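You operate a simulated robot arm through the tools that you are given. There is no shell and no other tool.

The job below is to be done with a simulated robot arm. You get a single attempt, and the scene is never put back.

JOB
Brush the soot off the hexagon plug, read its number under the magnifier, and put it in that pocket.
Fine: use the short black brush and put it back; park the magnifier and switch it off. Set down upright: short black brush. What is to be rubbed or washed off counts as gone when no trace of it is left.

Only the result counts: the job must be done as asked and must still hold three seconds after the hand-in. Knocking over, shifting, dropping, spilling or breaking anything else fails it.

ROBOT AND FRAMES
A 7-joint arm with a two-finger parallel gripper, fixed in place. Base frame: the origin is on the floor under the middle of its stand, x ahead of it, y to its left, z up; the work surface is at about z = 800. Units: mm, degrees, N and s.
It reaches about 1112 mm from its shoulder. Its first joint turns from -166.0 to 166.0 degrees. Payload 3.43 kg.
Tool frame: the origin (TCP) lies between the finger pads and is the grasp point; the fingertips stand 34 mm ahead of it; z points along the fingers, y is the line along which they close. The gripper opens to 128 mm. The fingers are 24 mm wide and 12 mm thick; the gripper's body (48 by 130 mm) begins 96 mm behind the TCP.
Orientation is that of the tool frame in the base frame, as [roll, pitch, yaw] about the fixed x, y, z axes, in that order (R = Rz(yaw) Ry(pitch) Rx(roll)). With the fingers straight down and closing along the base's y, the tool's x points along the base's -x, its y along +y and its z along -z.

CONTROLS
- The arm moves only by the tool nudge_tool. Its argument "motion" is a list of rows, each a list of 3 entries, a list of its own where there are three numbers: the shift along the tool's x, y, z in m, then the turn, a rotation vector about the tool's x, y, z in degrees, then the gripper command, from -1 (shut) to 1 (fully open), values between in proportion. In form: [[[tx, ty, tz], [rx, ry, rz], hand], ...]. A call has 1 to 20 rows; each row is the pose to reach, as a shift and turn from the pose commanded when the call began, along the tool's axes at that moment. A row lasts 0.2 s, in which the tool goes at most 50 mm and 8.6 degrees; a call with a longer step from one row to the next is refused whole, and so is a gripper value outside its range. Where a pose cannot be reached the arm comes as near as it can. A force on the tool above 90 N (or 10 N above the force at the start of the call, whichever is more), or a blocked arm, ends the call early, and 0.2 s more pass. Each finger travels about 153 mm/s and halts on what it meets, pressing with about 44 N; the grip force reading is that of the motor and also rises with nothing between the fingers. The clock runs only during rows and for 0.2 s after the last one: add rows that repeat a pose to give the fingers time. The reply holds the time, the measured pose of the TCP, the force on the tool along the base axes, the opening and the grip force, in the units named above and with some noise, with the torque about the TCP (base axes, N m) and any sound that the robot's microphone picked up.
- Cameras (640 x 400 px; columns grow to the right, rows downward): "scene" is fixed at [37.6, 499.8, 1437.4]; the picture's right is [-0.29, -0.96, 0.00], its down [-0.70, 0.21, -0.68] and it looks along [0.65, -0.20, -0.73] (base axes); focal length 283 px, centre (320, 200). "wrist" rides on the gripper at [76, -11, -160] in the tool frame; the picture's right is [0.15, 0.99, 0.00], its down [-0.88, 0.13, -0.46] and it looks along [-0.45, 0.07, 0.89] (tool axes); focal length 234 px, centre (320, 200). There is no depth. A picture from a camera that has moved, and an enlarged one, comes with that camera's place and axes in the base frame and with its lens. The place of the scene camera against the robot may be out by one fixed shift of up to 25 mm in any direction.
- get_image(camera): a new picture of that camera. The clock stands still meanwhile.
- zoom(camera, box): a new picture of the part [left, top, right, bottom] of that camera's present view, enlarged. The clock stands still meanwhile.
- hand_in(): hands the job in; it is judged then, once.

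Nothing tells you positions but the pictures and the camera data. Unless the task says otherwise, let go and move clear before handing in.

The tools are called after ">>>" by a JSON object that holds its "fn" and its "kwargs". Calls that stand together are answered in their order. nudge_tool: Moves the arm, as the interface text tells. Its arguments: {"type":"object","properties":{"motion":{"type":"array","items":{"type":"array"}}},"required":["motion"]} The other tools are called the same way: get_image (camera) takes a picture; zoom (camera, box) takes an enlarged picture of a part of a camera's view; hand_in () hands the job in.

At the start:

```text
clock: 0.0
tool_pos: [493.7, 420.4, 1157.6]
ee_rot: [179.8, -0.1, -180.0]
wrist_force: [0.0, -0.3, 0.7]
ft_torque: [0.03, 0.01, -0.02]
grip_width: 127.8
grasp_force: 0.0
```

scene: 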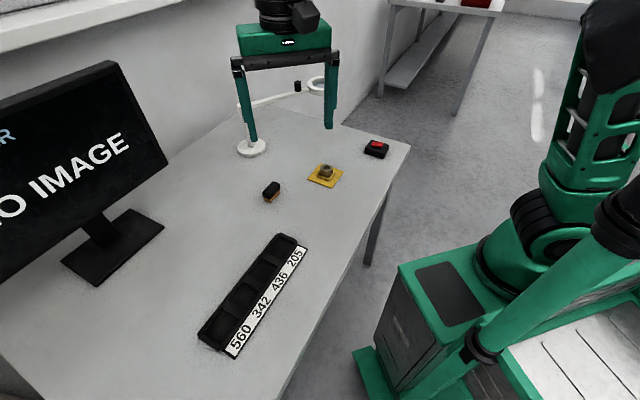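
wrist: 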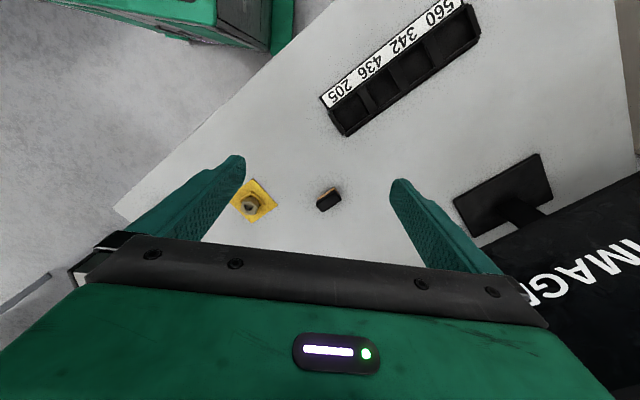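

I see a table with a row of four numbered pockets (560, 342, 436, 205), a small brush, a yellow mat with the hexagon plug on it, a black box with a red button, and a magnifier on an arm. I'll take enlarged pictures first to locate everything.

>>> {"fn": "zoom", "kwargs": {"camera": "scene", "box": [220, 60, 400, 210]}}

>>> {"fn": "zoom", "kwargs": {"camera": "scene", "box": [180, 210, 330, 370]}}

>>> {"fn": "zoom", "kwargs": {"camera": "wrist", "box": [200, 140, 400, 260]}}

>>> {"fn": "zoom", "kwargs": {"camera": "wrist", "box": [300, 0, 500, 140]}}

```text
2.67 times, centred on (310, 135) of scene
camera zoom: at [37.6, 499.8, 1437.4], right [-0.29, -0.96, 0.0], down [-0.7, 0.21, -0.68], along [0.65, -0.2, -0.73], focal length 756 px, centre (347, 373)
```

zoom: 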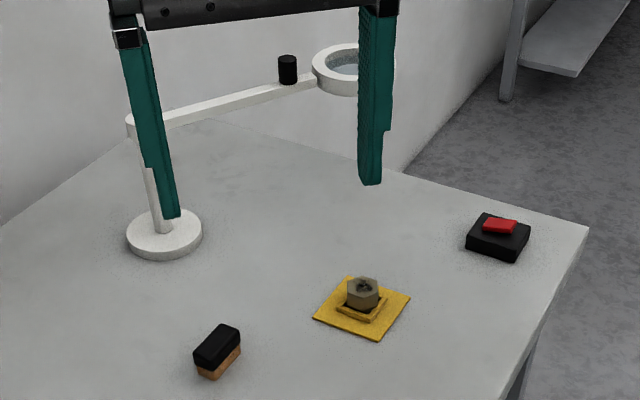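

```text
2.50 times, centred on (255, 290) of scene
camera zoom: at [37.6, 499.8, 1437.4], right [-0.29, -0.96, 0.0], down [-0.7, 0.21, -0.68], along [0.65, -0.2, -0.73], focal length 708 px, centre (482, -25)
```

zoom: 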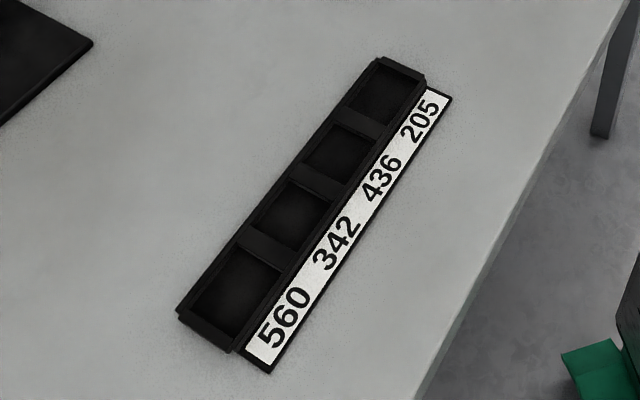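

```text
3.20 times, centred on (300, 200) of wrist
camera zoom: at [417.0, 409.8, 1316.7], right [-0.15, 0.99, 0.0], down [0.88, 0.13, 0.45], along [0.45, 0.07, -0.89], focal length 749 px, centre (384, 200)
```

zoom: 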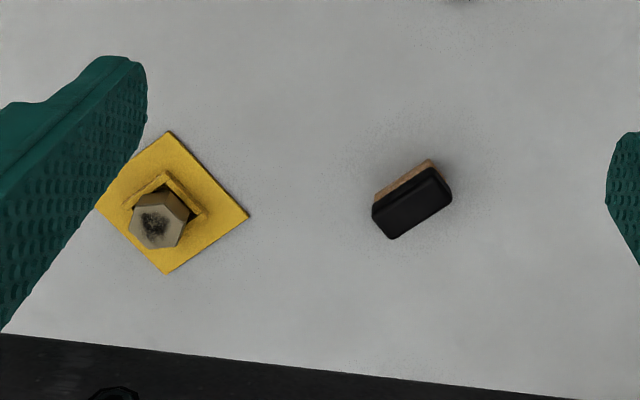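

```text
2.86 times, centred on (400, 70) of wrist
camera zoom: at [417.0, 409.8, 1316.7], right [-0.15, 0.99, 0.0], down [0.88, 0.13, 0.45], along [0.45, 0.07, -0.89], focal length 669 px, centre (91, 571)
```

zoom: 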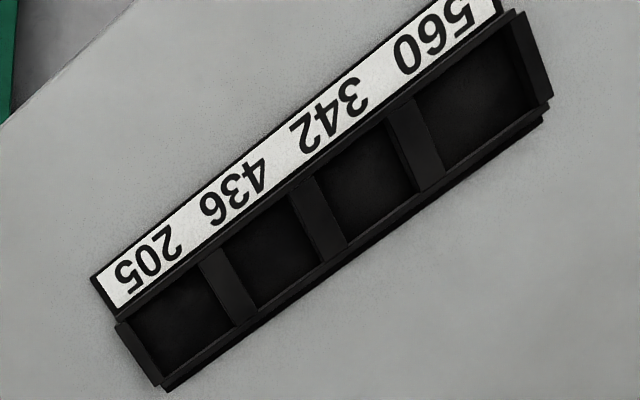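

The brush is at about (665, 470), the plug in its yellow holder at about (700, 288), and the magnifier post near (910, 495) with its lens near (965, 212, 980). I'll move over at height to see the magnifier and the red switch more closely.

>>> {"fn": "nudge_tool", "kwargs": {"motion": [[[-0.037, -0.014, 0], [0, 0, 0], 1], [[-0.074, -0.028, 0], [0, 0, 0], 1], [[-0.111, -0.042, 0], [0, 0, 0], 1], [[-0.148, -0.056, 0], [0, 0, 0], 1], [[-0.186, -0.07, 0], [0, 0, 0], 1], [[-0.186, -0.07, 0], [0, 0, 0], 1]]}}

>>> {"fn": "get_image", "kwargs": {"camera": "wrist"}}

>>> {"fn": "get_image", "kwargs": {"camera": "scene"}}

```text
clock: 1.4
tool_pos: [664.5, 347.8, 1165.5]
ee_rot: [179.9, 0.5, -180.0]
wrist_force: [0.0, -0.8, 0.6]
ft_torque: [-0.02, 0.0, 0.0]
grip_width: 127.9
grasp_force: 0.1
```

```text
taken
camera wrist: at [587.5, 337.6, 1323.9], right [-0.15, 0.99, 0.0], down [0.88, 0.13, 0.46], along [0.46, 0.07, -0.89], focal length 234 px, centre (320, 200)
```

wrist: 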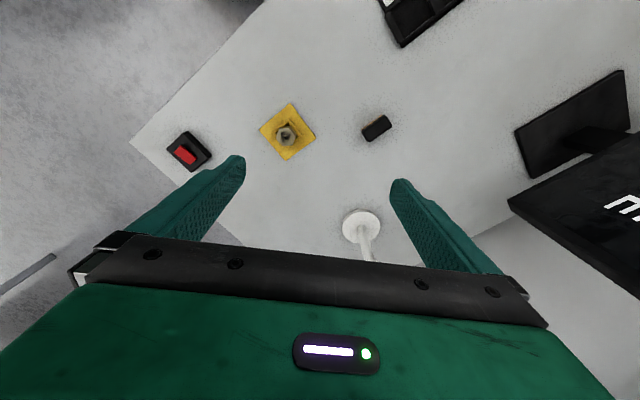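

```text
taken
```

scene: 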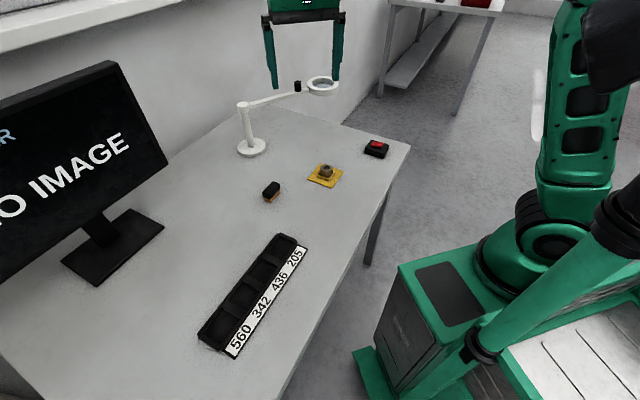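

The arm stopped slightly short of its target; I'll let it settle to see whether it was lagging or out of reach, and zoom in on the magnifier and switch in the scene view.

>>> {"fn": "nudge_tool", "kwargs": {"motion": [[[0, 0, 0], [0, 0, 0], 1]]}}

>>> {"fn": "zoom", "kwargs": {"camera": "scene", "box": [225, 65, 355, 165]}}

>>> {"fn": "zoom", "kwargs": {"camera": "scene", "box": [300, 130, 400, 195]}}

>>> {"fn": "zoom", "kwargs": {"camera": "wrist", "box": [150, 90, 310, 190]}}

>>> {"fn": "zoom", "kwargs": {"camera": "wrist", "box": [310, 90, 410, 150]}}

```text
clock: 1.8
tool_pos: [665.4, 347.9, 1165.8]
ee_rot: [179.9, 0.5, -180.0]
wrist_force: [0.1, 0.4, -0.3]
ft_torque: [-0.02, -0.01, -0.02]
grip_width: 128.1
grasp_force: 0.1
```

```text
4.00 times, centred on (290, 115) of scene
camera zoom: at [37.6, 499.8, 1437.4], right [-0.29, -0.96, 0.0], down [-0.7, 0.21, -0.68], along [0.65, -0.2, -0.73], focal length 1134 px, centre (440, 540)
```

zoom: 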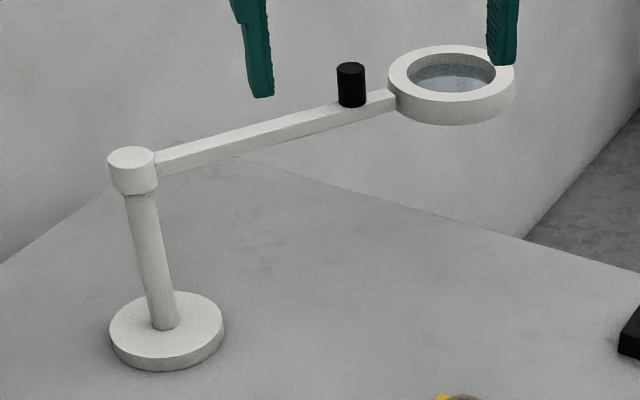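

```text
6.15 times, centred on (350, 162) of scene
camera zoom: at [37.6, 499.8, 1437.4], right [-0.29, -0.96, 0.0], down [-0.7, 0.21, -0.68], along [0.65, -0.2, -0.73], focal length 1744 px, centre (135, 431)
```

zoom: 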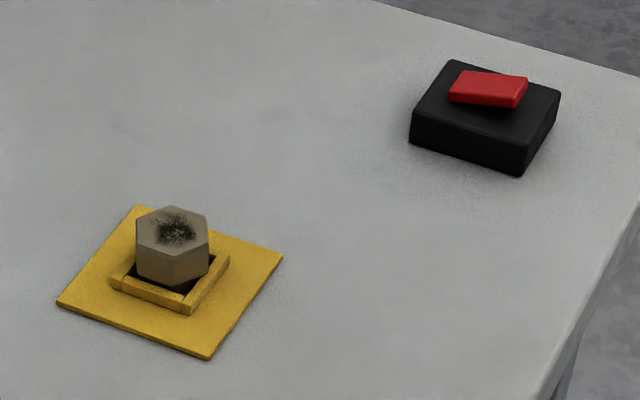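

```text
4.00 times, centred on (230, 140) of wrist
camera zoom: at [587.2, 337.8, 1323.8], right [-0.15, 0.99, 0.0], down [0.88, 0.13, 0.46], along [0.46, 0.07, -0.89], focal length 937 px, centre (680, 440)
```

zoom: 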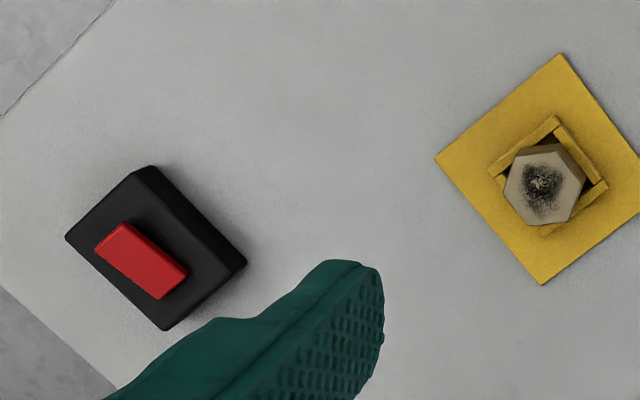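

```text
6.40 times, centred on (360, 120) of wrist
camera zoom: at [587.2, 337.8, 1323.8], right [-0.15, 0.99, 0.0], down [0.88, 0.13, 0.46], along [0.46, 0.07, -0.89], focal length 1499 px, centre (64, 712)
```

zoom: 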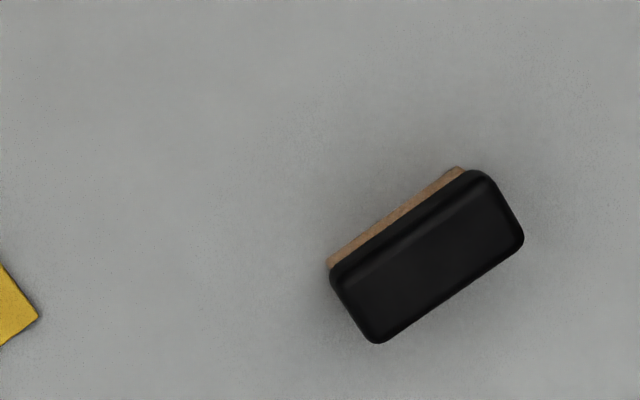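

The arm is near its reach limit at this height. I put the brush top at about (663, 468, 826) with its long axis near 133°, the plug top at about (704, 285, 831), and the red switch at about (775, 75, 830). Next I'll go down above the brush with the fingers turned across its short side.

>>> {"fn": "nudge_tool", "kwargs": {"motion": [[[0.0, 0.02, 0.0275], [0, 0, 7.83], 1], [[0.0, 0.04, 0.055], [0, 0, 15.67], 1], [[0.0, 0.06, 0.0825], [0, 0, 23.5], 1], [[0.0, 0.08, 0.11], [0, 0, 31.33], 1], [[0.0, 0.1, 0.1375], [0, 0, 39.17], 1], [[0.0, 0.12, 0.165], [0, 0, 47], 1], [[0.0, 0.12, 0.165], [0, 0, 47], 1]]}}

>>> {"fn": "get_image", "kwargs": {"camera": "wrist"}}

```text
clock: 3.4
tool_pos: [665.0, 471.2, 1000.5]
ee_rot: [179.5, 0.4, 132.9]
wrist_force: [-0.6, 0.4, 0.0]
ft_torque: [0.0, 0.01, 0.01]
grip_width: 128.4
grasp_force: 0.0
```

```text
taken
camera wrist: at [604.0, 519.3, 1159.0], right [0.62, 0.78, 0.01], down [0.69, -0.56, 0.46], along [0.37, -0.28, -0.89], focal length 234 px, centre (320, 200)
```

wrist: 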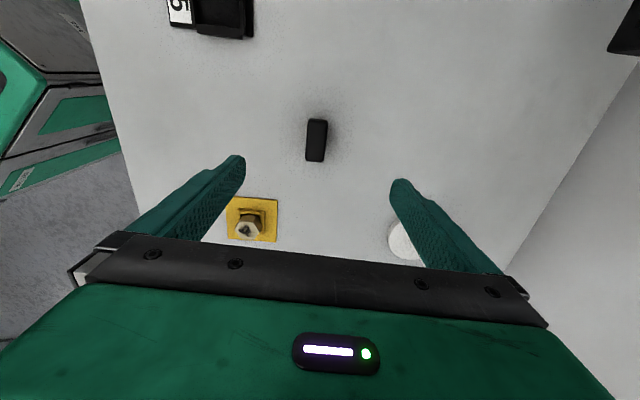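

The brush is just ahead of the fingers' line in the picture. I'll enlarge to measure its exact place and angle.

>>> {"fn": "zoom", "kwargs": {"camera": "wrist", "box": [260, 100, 380, 180]}}

>>> {"fn": "zoom", "kwargs": {"camera": "scene", "box": [240, 160, 310, 210]}}

```text
5.00 times, centred on (320, 140) of wrist
camera zoom: at [604.0, 519.3, 1159.0], right [0.62, 0.78, 0.01], down [0.69, -0.56, 0.46], along [0.37, -0.28, -0.89], focal length 1171 px, centre (320, 500)
```

zoom: 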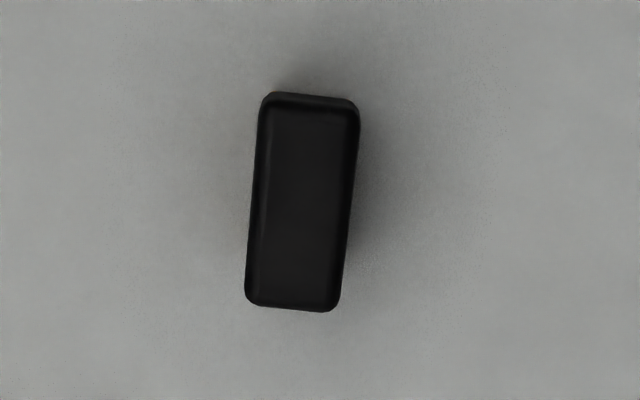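

```text
8.00 times, centred on (275, 185) of scene
camera zoom: at [37.6, 499.8, 1437.4], right [-0.29, -0.96, 0.0], down [-0.7, 0.21, -0.68], along [0.65, -0.2, -0.73], focal length 2267 px, centre (680, 320)
```

zoom: 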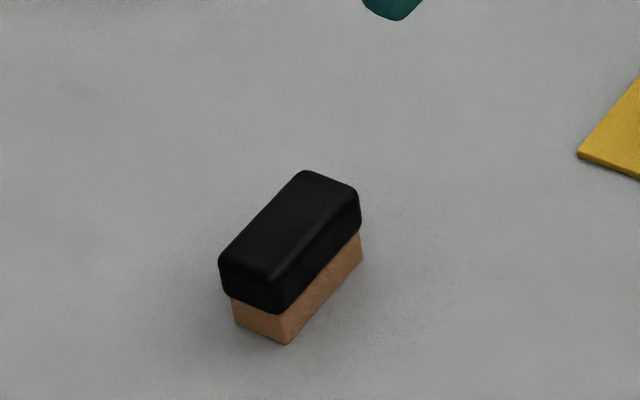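

The brush top centre works out at (664, 469, 826.5), with its long axis at 136°. I'll go down to z about 900, turned 3° to line up, and check again.

>>> {"fn": "nudge_tool", "kwargs": {"motion": [[[-0.0005, -0.001, 0.033], [0, 0, -1], 0.5], [[-0.001, -0.002, 0.066], [0, 0, -2], 0.1], [[-0.001, -0.0024, 0.1], [0, 0, -3], 0.1], [[-0.001, -0.0024, 0.1], [0, 0, -3], 0.1], [[-0.001, -0.0024, 0.1], [0, 0, -3], 0.1]]}}

>>> {"fn": "get_image", "kwargs": {"camera": "wrist"}}

>>> {"fn": "zoom", "kwargs": {"camera": "wrist", "box": [240, 110, 400, 210]}}

```text
clock: 4.6
tool_pos: [666.5, 467.8, 899.6]
ee_rot: [179.5, 0.4, 136.0]
wrist_force: [0.7, 0.3, 0.0]
ft_torque: [-0.01, -0.04, -0.01]
grip_width: 70.3
grasp_force: 0.0
```

```text
taken
camera wrist: at [602.2, 513.1, 1058.2], right [0.58, 0.81, 0.01], down [0.72, -0.52, 0.46], along [0.38, -0.26, -0.89], focal length 234 px, centre (320, 200)
```

wrist: 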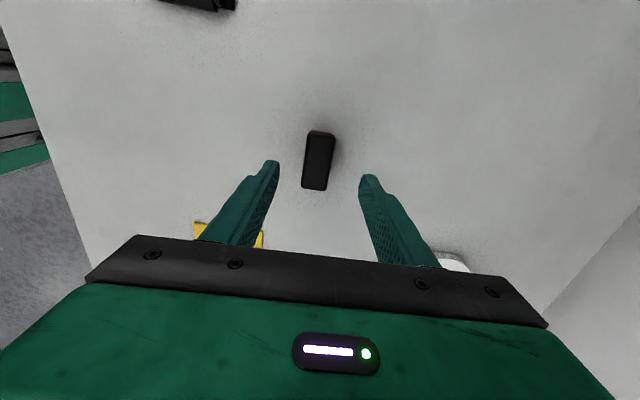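

```text
4.00 times, centred on (320, 160) of wrist
camera zoom: at [602.2, 513.1, 1058.2], right [0.58, 0.81, 0.01], down [0.72, -0.52, 0.46], along [0.38, -0.26, -0.89], focal length 937 px, centre (320, 360)
```

zoom: 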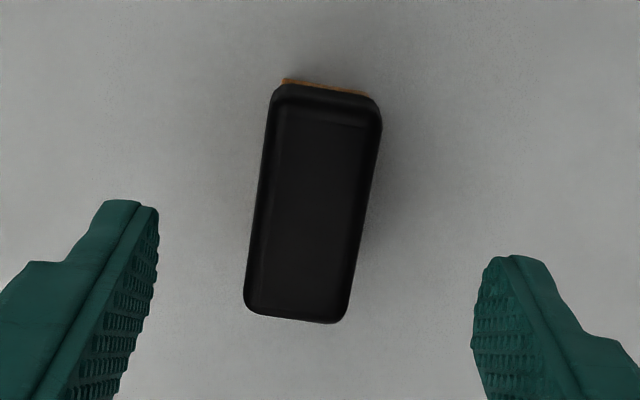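

The fingers are now centred over the brush within a millimetre. I'll level the tool, go down so the fingertips sit around the black handle at z about 809, and look before closing.

>>> {"fn": "nudge_tool", "kwargs": {"motion": [[[0.0001, -0.0005, 0.02], [0.2, 0.15, -0.2], 0.1], [[0.0002, -0.001, 0.04], [0.5, 0.4, -0.5], 0.1], [[0.0003, -0.001, 0.0566], [0.5, 0.4, -0.5], 0.1], [[0.0003, -0.001, 0.0566], [0.5, 0.4, -0.5], 0.1], [[0.0003, -0.001, 0.0566], [0.5, 0.4, -0.5], 0.1]]}}

>>> {"fn": "zoom", "kwargs": {"camera": "wrist", "box": [220, 100, 420, 225]}}

>>> {"fn": "zoom", "kwargs": {"camera": "scene", "box": [220, 130, 330, 220]}}

```text
clock: 5.8
tool_pos: [666.8, 467.6, 845.0]
ee_rot: [180.0, 0.0, 136.5]
wrist_force: [-0.1, 0.5, -0.7]
ft_torque: [-0.01, -0.03, -0.01]
grip_width: 70.1
grasp_force: 0.1
```

```text
3.20 times, centred on (320, 162) of wrist
camera zoom: at [603.3, 512.8, 1002.7], right [0.57, 0.82, 0.0], down [0.73, -0.51, 0.46], along [0.37, -0.26, -0.89], focal length 749 px, centre (320, 320)
```

zoom: 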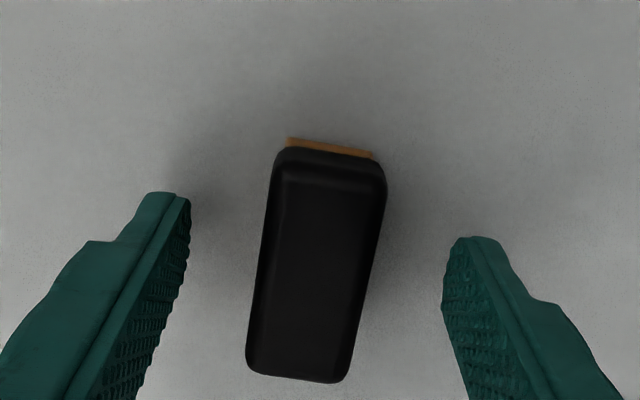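

```text
4.44 times, centred on (275, 175) of scene
camera zoom: at [37.6, 499.8, 1437.4], right [-0.29, -0.96, 0.0], down [-0.7, 0.21, -0.68], along [0.65, -0.2, -0.73], focal length 1260 px, centre (520, 311)
```

zoom: 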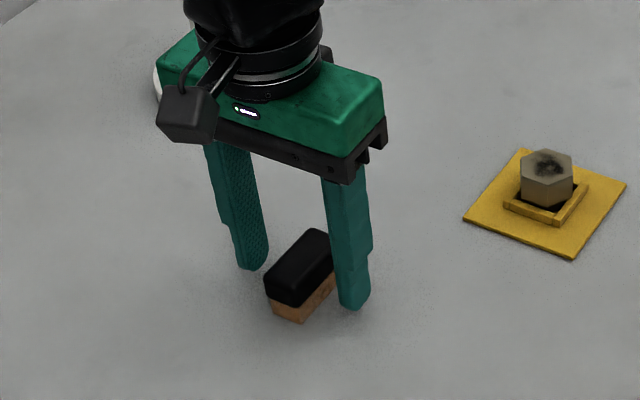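

The brush is centred between the fingers, tan bristles down and black handle up. Closing the gripper now.

>>> {"fn": "nudge_tool", "kwargs": {"motion": [[[0, -0.0005, 0.001], [0, 0, 0], -1], [[0, -0.0005, 0.001], [0, 0, 0], -1], [[0, -0.0005, 0.001], [0, 0, 0], -1], [[0, -0.0005, 0.001], [0, 0, 0], -1]]}}

>>> {"fn": "zoom", "kwargs": {"camera": "wrist", "box": [220, 100, 420, 225]}}

```text
clock: 6.8
tool_pos: [666.1, 468.0, 844.3]
ee_rot: [-180.0, 0.0, 136.4]
wrist_force: [1.2, 0.9, 6.1]
ft_torque: [0.05, -0.05, 0.04]
grip_width: 26.9
grasp_force: 43.9
```

```text
3.20 times, centred on (320, 162) of wrist
camera zoom: at [602.9, 512.4, 1002.4], right [0.57, 0.82, 0.0], down [0.73, -0.51, 0.46], along [0.37, -0.26, -0.89], focal length 749 px, centre (320, 320)
```

zoom: 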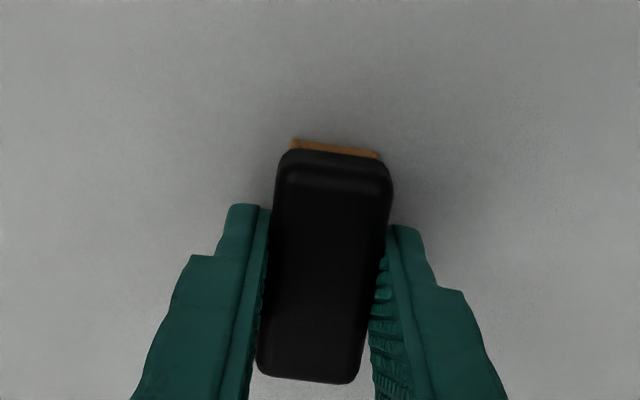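

The brush is held (26.9 mm wide, 44 N). I'll lift it straight up 110 mm and then move towards the plug.

>>> {"fn": "nudge_tool", "kwargs": {"motion": [[[0, 0, -0.01], [0, 0, 0], -1], [[0, 0, -0.04], [0, 0, 0], -1], [[0, 0, -0.08], [0, 0, 0], -1], [[0, 0, -0.11], [0, 0, 0], -1], [[0, 0, -0.11], [0, 0, 0], -1]]}}

>>> {"fn": "get_image", "kwargs": {"camera": "wrist"}}

>>> {"fn": "get_image", "kwargs": {"camera": "scene"}}

```text
clock: 8.0
tool_pos: [667.9, 467.7, 952.8]
ee_rot: [180.0, 0.0, 136.5]
wrist_force: [1.0, -0.6, 0.8]
ft_torque: [0.0, 0.01, 0.04]
grip_width: 0.1
grasp_force: 32.6
```

```text
taken
camera wrist: at [603.2, 512.4, 1112.6], right [0.57, 0.82, 0.0], down [0.73, -0.51, 0.46], along [0.37, -0.26, -0.89], focal length 234 px, centre (320, 200)
```

wrist: 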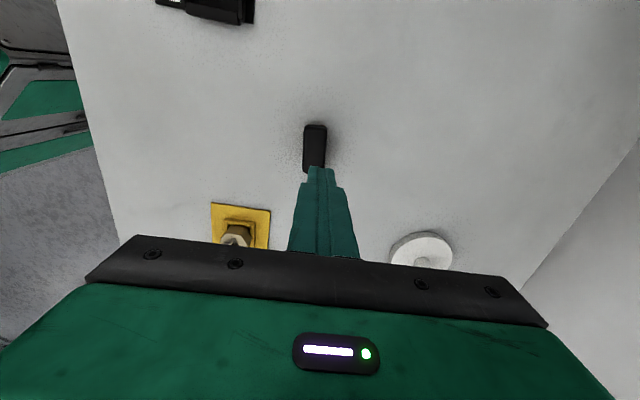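

```text
taken
```

scene: 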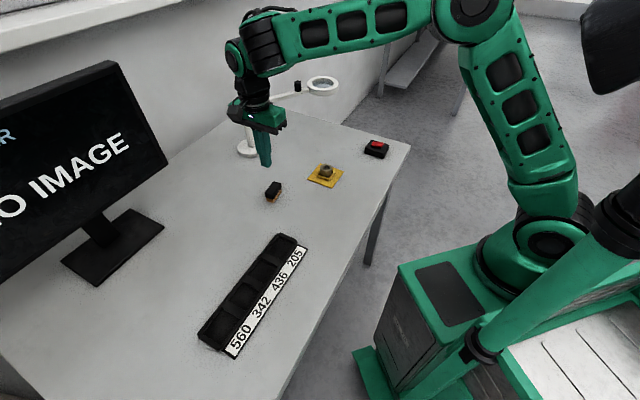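

The fingers closed fully on the way up: the brush slipped out and is still on the table. I'll look closely to see whether it is upright and where it lies.

>>> {"fn": "zoom", "kwargs": {"camera": "scene", "box": [220, 120, 320, 210]}}

>>> {"fn": "zoom", "kwargs": {"camera": "wrist", "box": [260, 100, 380, 200]}}

```text
4.44 times, centred on (270, 165) of scene
camera zoom: at [37.6, 499.8, 1437.4], right [-0.29, -0.96, 0.0], down [-0.7, 0.21, -0.68], along [0.65, -0.2, -0.73], focal length 1260 px, centre (542, 356)
```

zoom: 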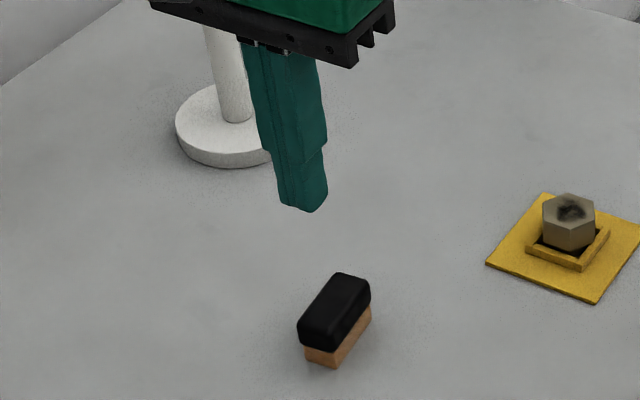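

```text
4.00 times, centred on (320, 150) of wrist
camera zoom: at [603.2, 512.4, 1112.6], right [0.57, 0.82, 0.0], down [0.73, -0.51, 0.46], along [0.37, -0.26, -0.89], focal length 937 px, centre (320, 400)
```

zoom: 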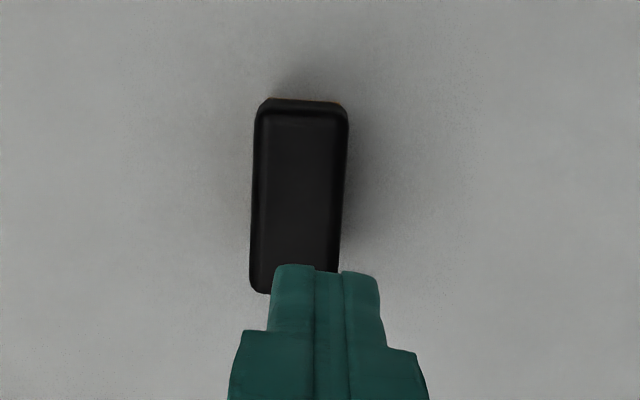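

The brush is still upright but shifted about 6 mm and turned to about 141°. Re-checking the heights, its top is nearer z = 840, so I'll centre better along its length and grip deeper. First I'll reopen, shift and look again from z about 890.

>>> {"fn": "nudge_tool", "kwargs": {"motion": [[[0.001, -0.003, 0.0], [0, 0, -1], 0.1], [[0.002, -0.006, 0.01], [0, 0, -3], 0.1], [[0.0033, -0.0071, 0.04], [0, 0, -5], 0.1], [[0.0033, -0.0071, 0.062], [0, 0, -5], 0.1], [[0.0033, -0.0071, 0.062], [0, 0, -5], 0.1]]}}

>>> {"fn": "zoom", "kwargs": {"camera": "wrist", "box": [220, 100, 420, 225]}}

```text
clock: 9.2
tool_pos: [658.4, 465.0, 891.9]
ee_rot: [180.0, 0.0, 141.7]
wrist_force: [-0.2, 0.0, -1.1]
ft_torque: [0.02, -0.01, -0.02]
grip_width: 70.6
grasp_force: 0.0
```

```text
3.20 times, centred on (320, 162) of wrist
camera zoom: at [591.1, 504.1, 1050.3], right [0.5, 0.87, 0.0], down [0.77, -0.45, 0.46], along [0.39, -0.23, -0.89], focal length 749 px, centre (320, 320)
```

zoom: 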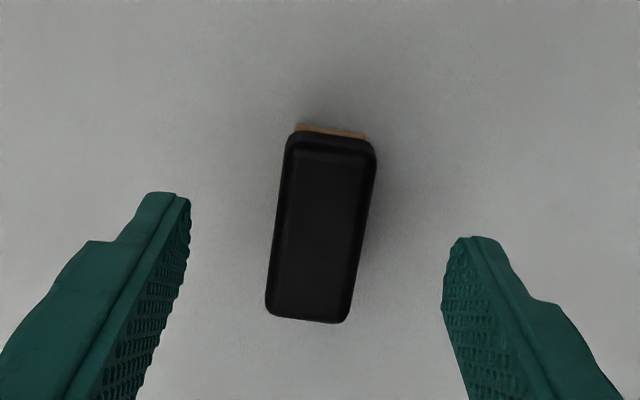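

The brush is nearly aligned, about 3.5 mm off along its length and 1 mm sideways. I'll correct that, go down to TCP z about 839 and close.

>>> {"fn": "nudge_tool", "kwargs": {"motion": [[[-0.0015, 0.0005, 0.02], [0, 0, 0], 0.1], [[-0.0035, 0.001, 0.04], [0, 0, 0], 0.1], [[-0.0035, 0.001, 0.053], [0, 0, 0], 0.1], [[-0.0035, 0.001, 0.053], [0, 0, 0], 0.1], [[-0.0035, 0.001, 0.053], [0, 0, 0], 0.1]]}}

>>> {"fn": "zoom", "kwargs": {"camera": "wrist", "box": [220, 125, 420, 250]}}

>>> {"fn": "zoom", "kwargs": {"camera": "scene", "box": [220, 130, 320, 220]}}

```text
clock: 10.4
tool_pos: [662.1, 463.4, 838.4]
ee_rot: [180.0, -0.1, 141.5]
wrist_force: [0.4, 0.0, -0.1]
ft_torque: [0.0, -0.01, -0.01]
grip_width: 70.7
grasp_force: 0.1
```

```text
3.20 times, centred on (320, 188) of wrist
camera zoom: at [594.9, 503.0, 997.5], right [0.5, 0.87, 0.0], down [0.77, -0.45, 0.46], along [0.39, -0.23, -0.89], focal length 749 px, centre (320, 240)
```

zoom: 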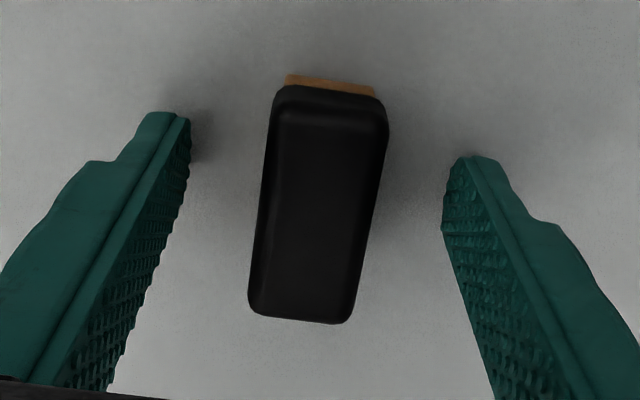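

```text
4.44 times, centred on (270, 175) of scene
camera zoom: at [37.6, 499.8, 1437.4], right [-0.29, -0.96, 0.0], down [-0.7, 0.21, -0.68], along [0.65, -0.2, -0.73], focal length 1260 px, centre (542, 311)
```

zoom: 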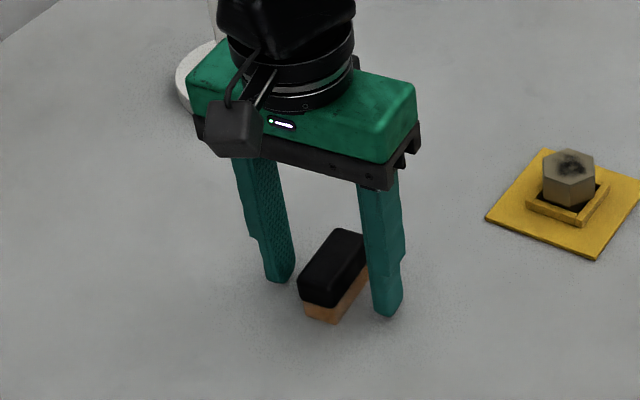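

The brush is centred within 1 mm on both axes. Closing now, holding still so no vertical load is applied.

>>> {"fn": "nudge_tool", "kwargs": {"motion": [[[0, 0, 0], [0, 0, 0], -0.3], [[0, 0, 0], [0, 0, 0], -1], [[0, 0, 0], [0, 0, 0], -1], [[0, 0, 0], [0, 0, 0], -1]]}}

>>> {"fn": "nudge_tool", "kwargs": {"motion": [[[0, 0, -0.001], [0, 0, 0], -1], [[0, 0, -0.003], [0, 0, 0], -1], [[0, 0, -0.006], [0, 0, 0], -1]]}}

>>> {"fn": "zoom", "kwargs": {"camera": "wrist", "box": [220, 125, 420, 250]}}

>>> {"fn": "zoom", "kwargs": {"camera": "scene", "box": [220, 130, 320, 220]}}

```text
clock: 11.4
tool_pos: [661.1, 464.8, 839.1]
ee_rot: [-180.0, 0.1, 141.5]
wrist_force: [-0.3, 0.4, 0.0]
ft_torque: [0.0, -0.02, 0.04]
grip_width: 27.0
grasp_force: 43.7
```

```text
clock: 12.2
tool_pos: [661.7, 463.3, 845.5]
ee_rot: [180.0, 0.0, 141.5]
wrist_force: [0.3, -0.4, -0.6]
ft_torque: [-0.02, -0.06, 0.01]
grip_width: 27.0
grasp_force: 44.3
```

```text
3.20 times, centred on (320, 188) of wrist
camera zoom: at [595.2, 502.9, 1003.6], right [0.5, 0.87, 0.0], down [0.77, -0.45, 0.46], along [0.39, -0.23, -0.89], focal length 749 px, centre (320, 240)
```

zoom: 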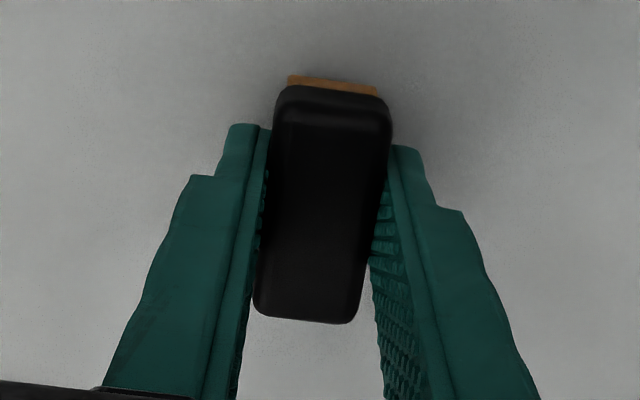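

```text
4.44 times, centred on (270, 175) of scene
camera zoom: at [37.6, 499.8, 1437.4], right [-0.29, -0.96, 0.0], down [-0.7, 0.21, -0.68], along [0.65, -0.2, -0.73], focal length 1260 px, centre (542, 311)
```

zoom: 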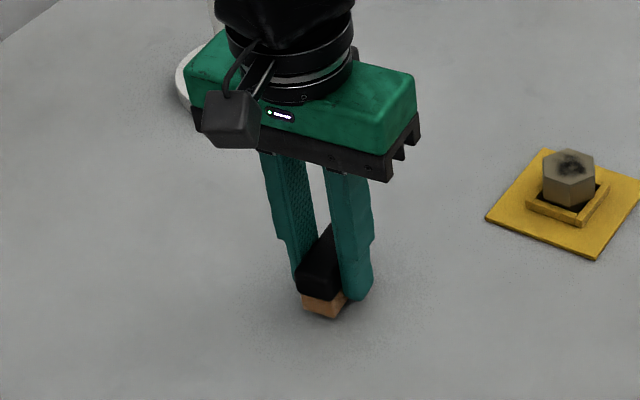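

The brush is now lifted about 6 mm and holding at 27 mm. I'll keep lifting slowly and check again.

>>> {"fn": "nudge_tool", "kwargs": {"motion": [[[0, 0, -0.005], [0, 0, 0], -1], [[0, 0, -0.015], [0, 0, 0], -1], [[0, 0, -0.025], [0, 0, 0], -1], [[0, 0, -0.035], [0, 0, 0], -1], [[0, 0, -0.045], [0, 0, 0], -1], [[0, 0, -0.055], [0, 0, 0], -1], [[0, 0, -0.06], [0, 0, 0], -1]]}}

>>> {"fn": "get_image", "kwargs": {"camera": "wrist"}}

>>> {"fn": "zoom", "kwargs": {"camera": "scene", "box": [220, 120, 350, 210]}}

```text
clock: 13.8
tool_pos: [660.9, 463.4, 904.4]
ee_rot: [180.0, 0.0, 141.7]
wrist_force: [0.2, 0.5, -0.9]
ft_torque: [0.0, -0.01, -0.01]
grip_width: 27.0
grasp_force: 43.5
```

```text
taken
camera wrist: at [594.7, 502.7, 1063.0], right [0.5, 0.87, 0.0], down [0.77, -0.45, 0.46], along [0.39, -0.23, -0.89], focal length 234 px, centre (320, 200)
```

wrist: 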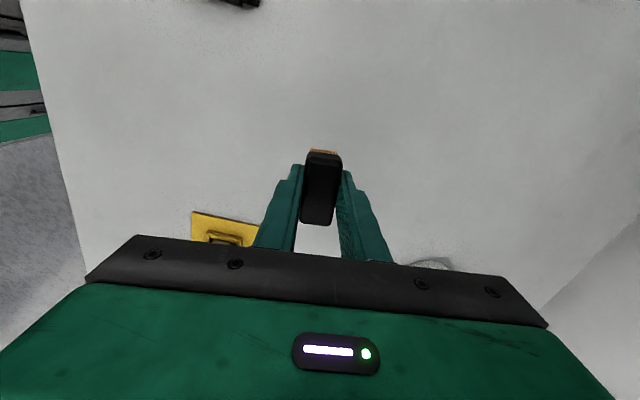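

```text
4.44 times, centred on (285, 165) of scene
camera zoom: at [37.6, 499.8, 1437.4], right [-0.29, -0.96, 0.0], down [-0.7, 0.21, -0.68], along [0.65, -0.2, -0.73], focal length 1260 px, centre (476, 356)
```

zoom: 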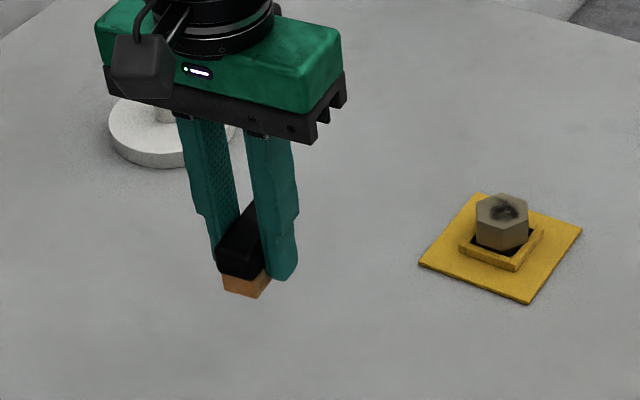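

The brush holds firmly. Now I'll carry it at about z = 915 to just beyond the plug so the wrist camera can see the plug top clearly past the brush.

>>> {"fn": "nudge_tool", "kwargs": {"motion": [[[-0.012, -0.007, -0.005], [0, 0, 0], -1], [[-0.037, -0.02, -0.01], [0, 0, 0], -1], [[-0.066, -0.036, -0.01], [0, 0, 0], -1], [[-0.096, -0.052, -0.01], [0, 0, 0], -1], [[-0.126, -0.069, -0.01], [0, 0, 0], -1], [[-0.156, -0.085, -0.01], [0, 0, 0], -1], [[-0.182, -0.099, -0.01], [0, 0, 0], -1], [[-0.197, -0.107, -0.01], [0, 0, 0], -1], [[-0.2017, -0.1098, -0.01], [0, 0, 0], -1], [[-0.2017, -0.1098, -0.01], [0, 0, 0], -1]]}}

>>> {"fn": "get_image", "kwargs": {"camera": "wrist"}}

>>> {"fn": "get_image", "kwargs": {"camera": "scene"}}

```text
clock: 16.0
tool_pos: [751.6, 251.3, 913.5]
ee_rot: [180.0, 0.1, 141.5]
wrist_force: [-0.3, -0.1, 0.1]
ft_torque: [0.02, 0.02, -0.04]
grip_width: 26.8
grasp_force: 44.3
```

```text
taken
camera wrist: at [684.2, 291.2, 1072.3], right [0.5, 0.87, 0.0], down [0.77, -0.45, 0.46], along [0.39, -0.23, -0.89], focal length 234 px, centre (320, 200)
```

wrist: 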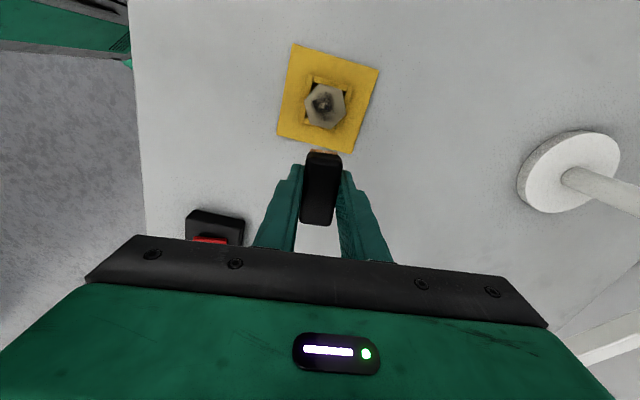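

```text
taken
```

scene: 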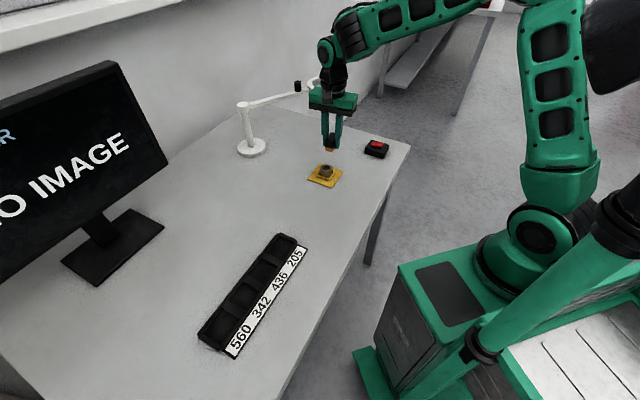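

>>> {"fn": "zoom", "kwargs": {"camera": "wrist", "box": [260, 35, 390, 165]}}

>>> {"fn": "zoom", "kwargs": {"camera": "scene", "box": [290, 90, 410, 190]}}

```text
3.08 times, centred on (325, 100) of wrist
camera zoom: at [684.2, 291.2, 1072.3], right [0.5, 0.87, 0.0], down [0.77, -0.45, 0.46], along [0.39, -0.23, -0.89], focal length 720 px, centre (305, 508)
```

zoom: 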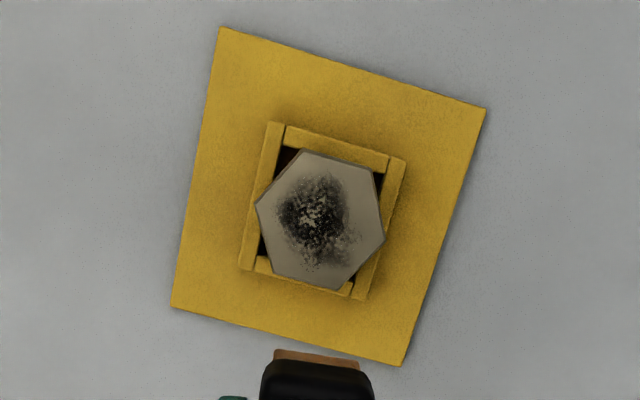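

```text
4.00 times, centred on (350, 140) of scene
camera zoom: at [37.6, 499.8, 1437.4], right [-0.29, -0.96, 0.0], down [-0.7, 0.21, -0.68], along [0.65, -0.2, -0.73], focal length 1134 px, centre (200, 440)
```

zoom: 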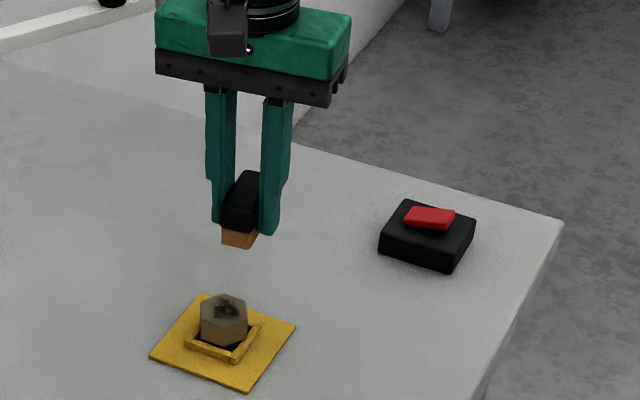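

The plug's sooty top is clearly visible; its centre is at about (706.7, 283.2), 55 mm along tool x from the brush. I'll move the brush right over it and come down to a few millimetres above.

>>> {"fn": "nudge_tool", "kwargs": {"motion": [[[0.015, -0.001, 0], [0, 0, 0], -1], [[0.035, -0.002, 0], [0, 0, 0], -1], [[0.05, -0.003, 0], [0, 0, 0], -1], [[0.055, -0.003, 0.005], [0, 0, 0], -1], [[0.055, -0.003, 0.013], [0, 0, 0], -1], [[0.055, -0.003, 0.0185], [0, 0, 0], -1], [[0.055, -0.003, 0.0185], [0, 0, 0], -1]]}}

>>> {"fn": "zoom", "kwargs": {"camera": "scene", "box": [290, 110, 370, 190]}}

>>> {"fn": "get_image", "kwargs": {"camera": "wrist"}}

```text
clock: 17.6
tool_pos: [706.2, 283.9, 895.9]
ee_rot: [180.0, 0.0, 141.5]
wrist_force: [0.5, 0.5, -0.8]
ft_torque: [0.02, -0.01, -0.02]
grip_width: 27.0
grasp_force: 44.6
```

```text
5.00 times, centred on (330, 150) of scene
camera zoom: at [37.6, 499.8, 1437.4], right [-0.29, -0.96, 0.0], down [-0.7, 0.21, -0.68], along [0.65, -0.2, -0.73], focal length 1417 px, centre (270, 450)
```

zoom: 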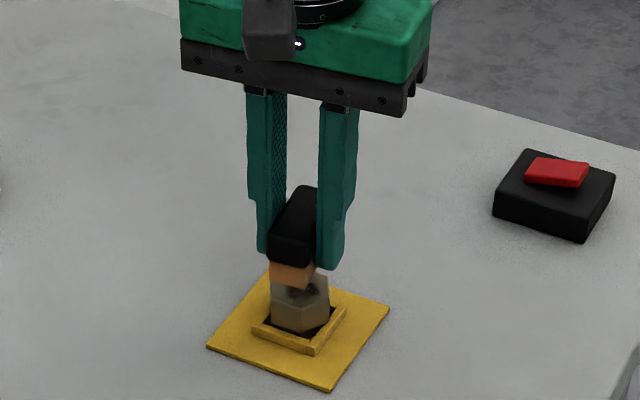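

```text
taken
camera wrist: at [639.1, 322.8, 1054.3], right [0.5, 0.87, 0.0], down [0.77, -0.45, 0.46], along [0.39, -0.23, -0.89], focal length 234 px, centre (320, 200)
```

wrist: 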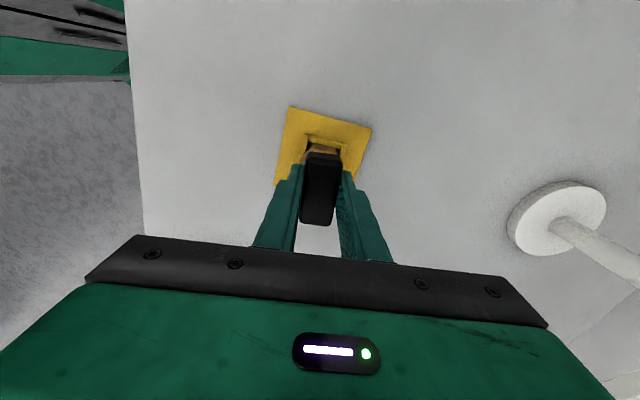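

The brush hangs just above the plug. I'll now come down in small steps, watching the vertical force for contact.

>>> {"fn": "nudge_tool", "kwargs": {"motion": [[[0, 0, 0.003], [0, 0, 0], -1], [[0, 0, 0.006], [0, 0, 0], -1], [[0, 0, 0.006], [0, 0, 0], -1]]}}

>>> {"fn": "nudge_tool", "kwargs": {"motion": [[[0, 0, 0.002], [0, 0, 0], -1], [[0, 0, 0.003], [0, 0, 0], -1]]}}

>>> {"fn": "zoom", "kwargs": {"camera": "scene", "box": [290, 110, 370, 190]}}

```text
clock: 18.4
tool_pos: [706.1, 283.9, 890.2]
ee_rot: [-180.0, 0.0, 141.5]
wrist_force: [0.1, 1.1, -0.8]
ft_torque: [-0.05, 0.0, 0.02]
grip_width: 26.6
grasp_force: 44.1
```

```text
clock: 19.0
tool_pos: [706.5, 283.9, 886.9]
ee_rot: [-179.9, 0.0, 141.5]
wrist_force: [-0.3, 0.7, -0.9]
ft_torque: [0.01, 0.01, -0.02]
grip_width: 26.9
grasp_force: 44.2
```

```text
5.00 times, centred on (330, 150) of scene
camera zoom: at [37.6, 499.8, 1437.4], right [-0.29, -0.96, 0.0], down [-0.7, 0.21, -0.68], along [0.65, -0.2, -0.73], focal length 1417 px, centre (270, 450)
```

zoom: 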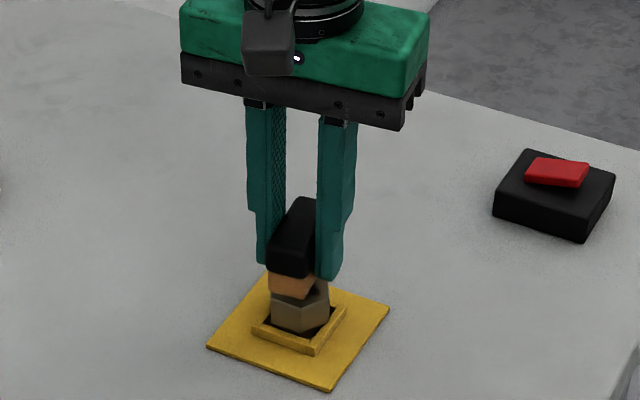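

No contact yet at TCP z = 887. Continuing down in 2 mm steps.

>>> {"fn": "nudge_tool", "kwargs": {"motion": [[[0, 0, 0.002], [0, 0, 0], -1], [[0, 0, 0.002], [0, 0, 0], -1]]}}

>>> {"fn": "nudge_tool", "kwargs": {"motion": [[[0, 0, 0.0015], [0, 0, 0], -1], [[0, 0, 0.0015], [0, 0, 0], -1]]}}

>>> {"fn": "zoom", "kwargs": {"camera": "scene", "box": [300, 130, 350, 190]}}

```text
clock: 19.6
tool_pos: [706.6, 284.2, 884.2]
ee_rot: [-179.9, 0.0, 141.5]
wrist_force: [0.1, 0.5, -1.1]
ft_torque: [0.01, -0.01, -0.03]
grip_width: 26.7
grasp_force: 44.1
```

```text
clock: 20.2
tool_pos: [705.8, 282.9, 883.3]
ee_rot: [-179.9, 0.0, 141.4]
wrist_force: [-0.2, -0.2, -0.4]
ft_torque: [-0.01, 0.01, -0.02]
grip_width: 26.8
grasp_force: 43.9
```

```text
6.67 times, centred on (325, 160) of scene
camera zoom: at [37.6, 499.8, 1437.4], right [-0.29, -0.96, 0.0], down [-0.7, 0.21, -0.68], along [0.65, -0.2, -0.73], focal length 1889 px, centre (287, 467)
```

zoom: 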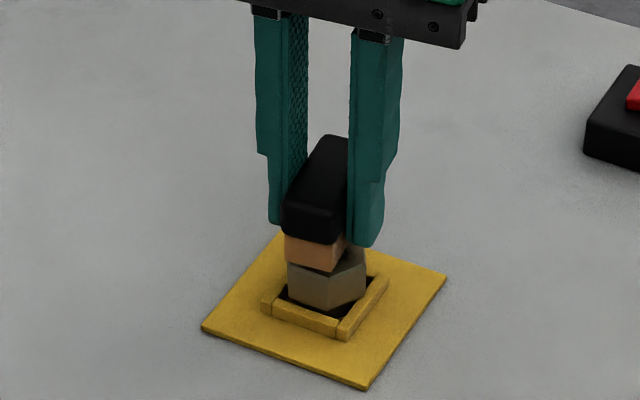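

Still no contact at TCP z = 883. Continuing down gently.

>>> {"fn": "nudge_tool", "kwargs": {"motion": [[[0, 0, 0.0015], [0, 0, 0], -1], [[0, 0, 0.0015], [0, 0, 0], -1]]}}

>>> {"fn": "nudge_tool", "kwargs": {"motion": [[[0, 0, 0.0015], [0, 0, 0], -1], [[0, 0, 0.0015], [0, 0, 0], -1]]}}

>>> {"fn": "zoom", "kwargs": {"camera": "scene", "box": [300, 130, 350, 190]}}

```text
clock: 20.8
tool_pos: [707.1, 284.3, 882.9]
ee_rot: [-180.0, -0.1, 141.5]
wrist_force: [0.2, 0.3, 0.2]
ft_torque: [0.05, 0.0, 0.01]
grip_width: 26.8
grasp_force: 43.8
```

```text
clock: 21.4
tool_pos: [705.0, 283.9, 879.8]
ee_rot: [-180.0, -0.1, 141.6]
wrist_force: [0.8, -0.2, 0.1]
ft_torque: [-0.02, -0.07, 0.0]
grip_width: 26.7
grasp_force: 43.6
```

```text
6.67 times, centred on (325, 160) of scene
camera zoom: at [37.6, 499.8, 1437.4], right [-0.29, -0.96, 0.0], down [-0.7, 0.21, -0.68], along [0.65, -0.2, -0.73], focal length 1889 px, centre (287, 467)
```

zoom: 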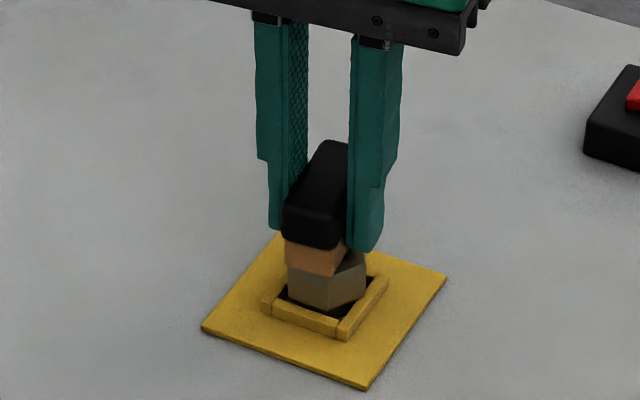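

The force reading has risen slightly, perhaps first touch at TCP z about 880. One more small step to confirm.

>>> {"fn": "nudge_tool", "kwargs": {"motion": [[[0, 0, 0.0015], [0, 0, 0], -1], [[0, 0, 0.0015], [0, 0, 0], -1]]}}

>>> {"fn": "nudge_tool", "kwargs": {"motion": [[[0, 0, 0], [0, 0, 0], -1], [[0, 0, 0], [0, 0, 0], -1]]}}

>>> {"fn": "zoom", "kwargs": {"camera": "scene", "box": [300, 130, 350, 190]}}

```text
clock: 22.0
tool_pos: [705.3, 283.4, 878.8]
ee_rot: [-180.0, 0.1, 141.5]
wrist_force: [0.0, 0.5, -0.6]
ft_torque: [0.0, -0.01, 0.02]
grip_width: 26.9
grasp_force: 44.2
```

```text
clock: 22.6
tool_pos: [705.5, 284.7, 878.9]
ee_rot: [180.0, 0.0, 141.4]
wrist_force: [0.4, 0.2, -0.4]
ft_torque: [0.02, -0.01, 0.03]
grip_width: 27.0
grasp_force: 44.2
```

```text
6.67 times, centred on (325, 160) of scene
camera zoom: at [37.6, 499.8, 1437.4], right [-0.29, -0.96, 0.0], down [-0.7, 0.21, -0.68], along [0.65, -0.2, -0.73], focal length 1889 px, centre (287, 467)
```

zoom: 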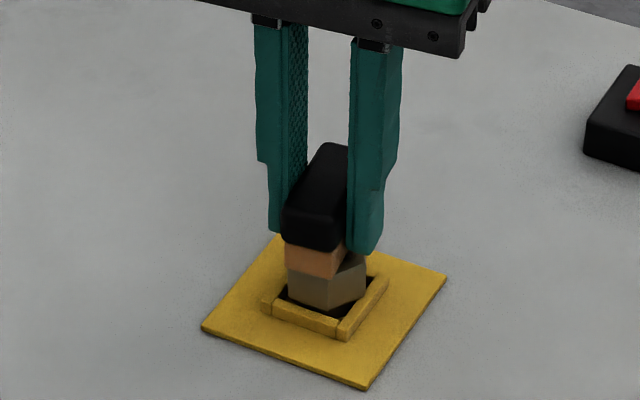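

No clear contact yet at TCP z about 878.9. Continuing in small steps.

>>> {"fn": "nudge_tool", "kwargs": {"motion": [[[0, 0, 0.0015], [0, 0, 0], -1], [[0, 0, 0.0015], [0, 0, 0], -1]]}}

>>> {"fn": "nudge_tool", "kwargs": {"motion": [[[0, 0, 0.0015], [0, 0, 0], -1], [[0, 0, 0.0015], [0, 0, 0], -1]]}}

>>> {"fn": "zoom", "kwargs": {"camera": "scene", "box": [300, 130, 350, 190]}}

```text
clock: 23.2
tool_pos: [706.4, 283.7, 878.6]
ee_rot: [-179.9, 0.0, 141.5]
wrist_force: [-0.3, 0.2, -1.3]
ft_torque: [0.02, 0.01, 0.0]
grip_width: 26.7
grasp_force: 43.8
```

```text
clock: 23.8
tool_pos: [706.6, 283.5, 876.4]
ee_rot: [-179.8, 0.0, 141.5]
wrist_force: [-0.7, -1.1, -0.3]
ft_torque: [0.02, -0.02, -0.01]
grip_width: 27.0
grasp_force: 43.9
```

```text
6.67 times, centred on (325, 160) of scene
camera zoom: at [37.6, 499.8, 1437.4], right [-0.29, -0.96, 0.0], down [-0.7, 0.21, -0.68], along [0.65, -0.2, -0.73], focal length 1889 px, centre (287, 467)
```

zoom: 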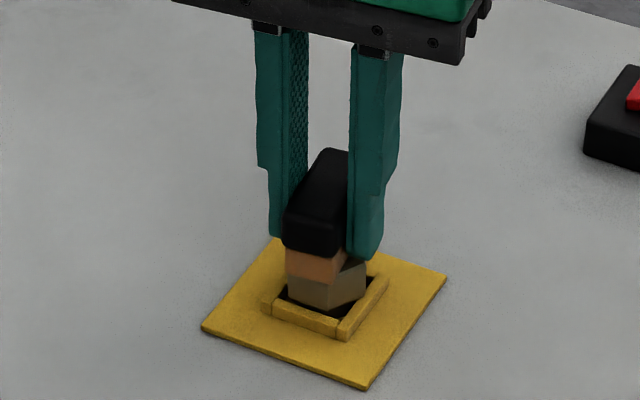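

Still free; the plug's top is probably lower, near z = 831–835. Continuing down in small steps.

>>> {"fn": "nudge_tool", "kwargs": {"motion": [[[0, 0, 0.0015], [0, 0, 0], -1], [[0, 0, 0.0015], [0, 0, 0], -1]]}}

>>> {"fn": "nudge_tool", "kwargs": {"motion": [[[0, 0, 0.0015], [0, 0, 0], -1], [[0, 0, 0.0015], [0, 0, 0], -1]]}}

>>> {"fn": "nudge_tool", "kwargs": {"motion": [[[0, 0, 0.0015], [0, 0, 0], -1], [[0, 0, 0.0015], [0, 0, 0], -1]]}}

>>> {"fn": "zoom", "kwargs": {"camera": "scene", "box": [300, 130, 350, 190]}}

```text
clock: 24.4
tool_pos: [706.6, 283.7, 874.9]
ee_rot: [180.0, 0.0, 141.5]
wrist_force: [-0.4, -0.6, 8.2]
ft_torque: [-0.04, 0.1, 0.02]
grip_width: 26.8
grasp_force: 43.9
```

```text
clock: 25.0
tool_pos: [706.3, 284.9, 874.9]
ee_rot: [179.9, 0.1, 141.5]
wrist_force: [0.3, -1.8, 31.7]
ft_torque: [-0.13, 0.21, 0.02]
grip_width: 27.0
grasp_force: 43.9
```

```text
clock: 25.6
tool_pos: [706.1, 284.6, 873.5]
ee_rot: [179.7, 0.1, 141.5]
wrist_force: [-1.0, -1.6, 56.4]
ft_torque: [-0.16, 0.31, 0.01]
grip_width: 26.9
grasp_force: 43.8
```

```text
6.67 times, centred on (325, 160) of scene
camera zoom: at [37.6, 499.8, 1437.4], right [-0.29, -0.96, 0.0], down [-0.7, 0.21, -0.68], along [0.65, -0.2, -0.73], focal length 1889 px, centre (287, 467)
```

zoom: 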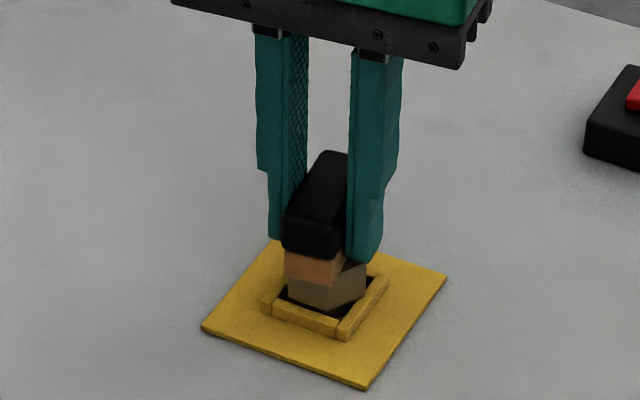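

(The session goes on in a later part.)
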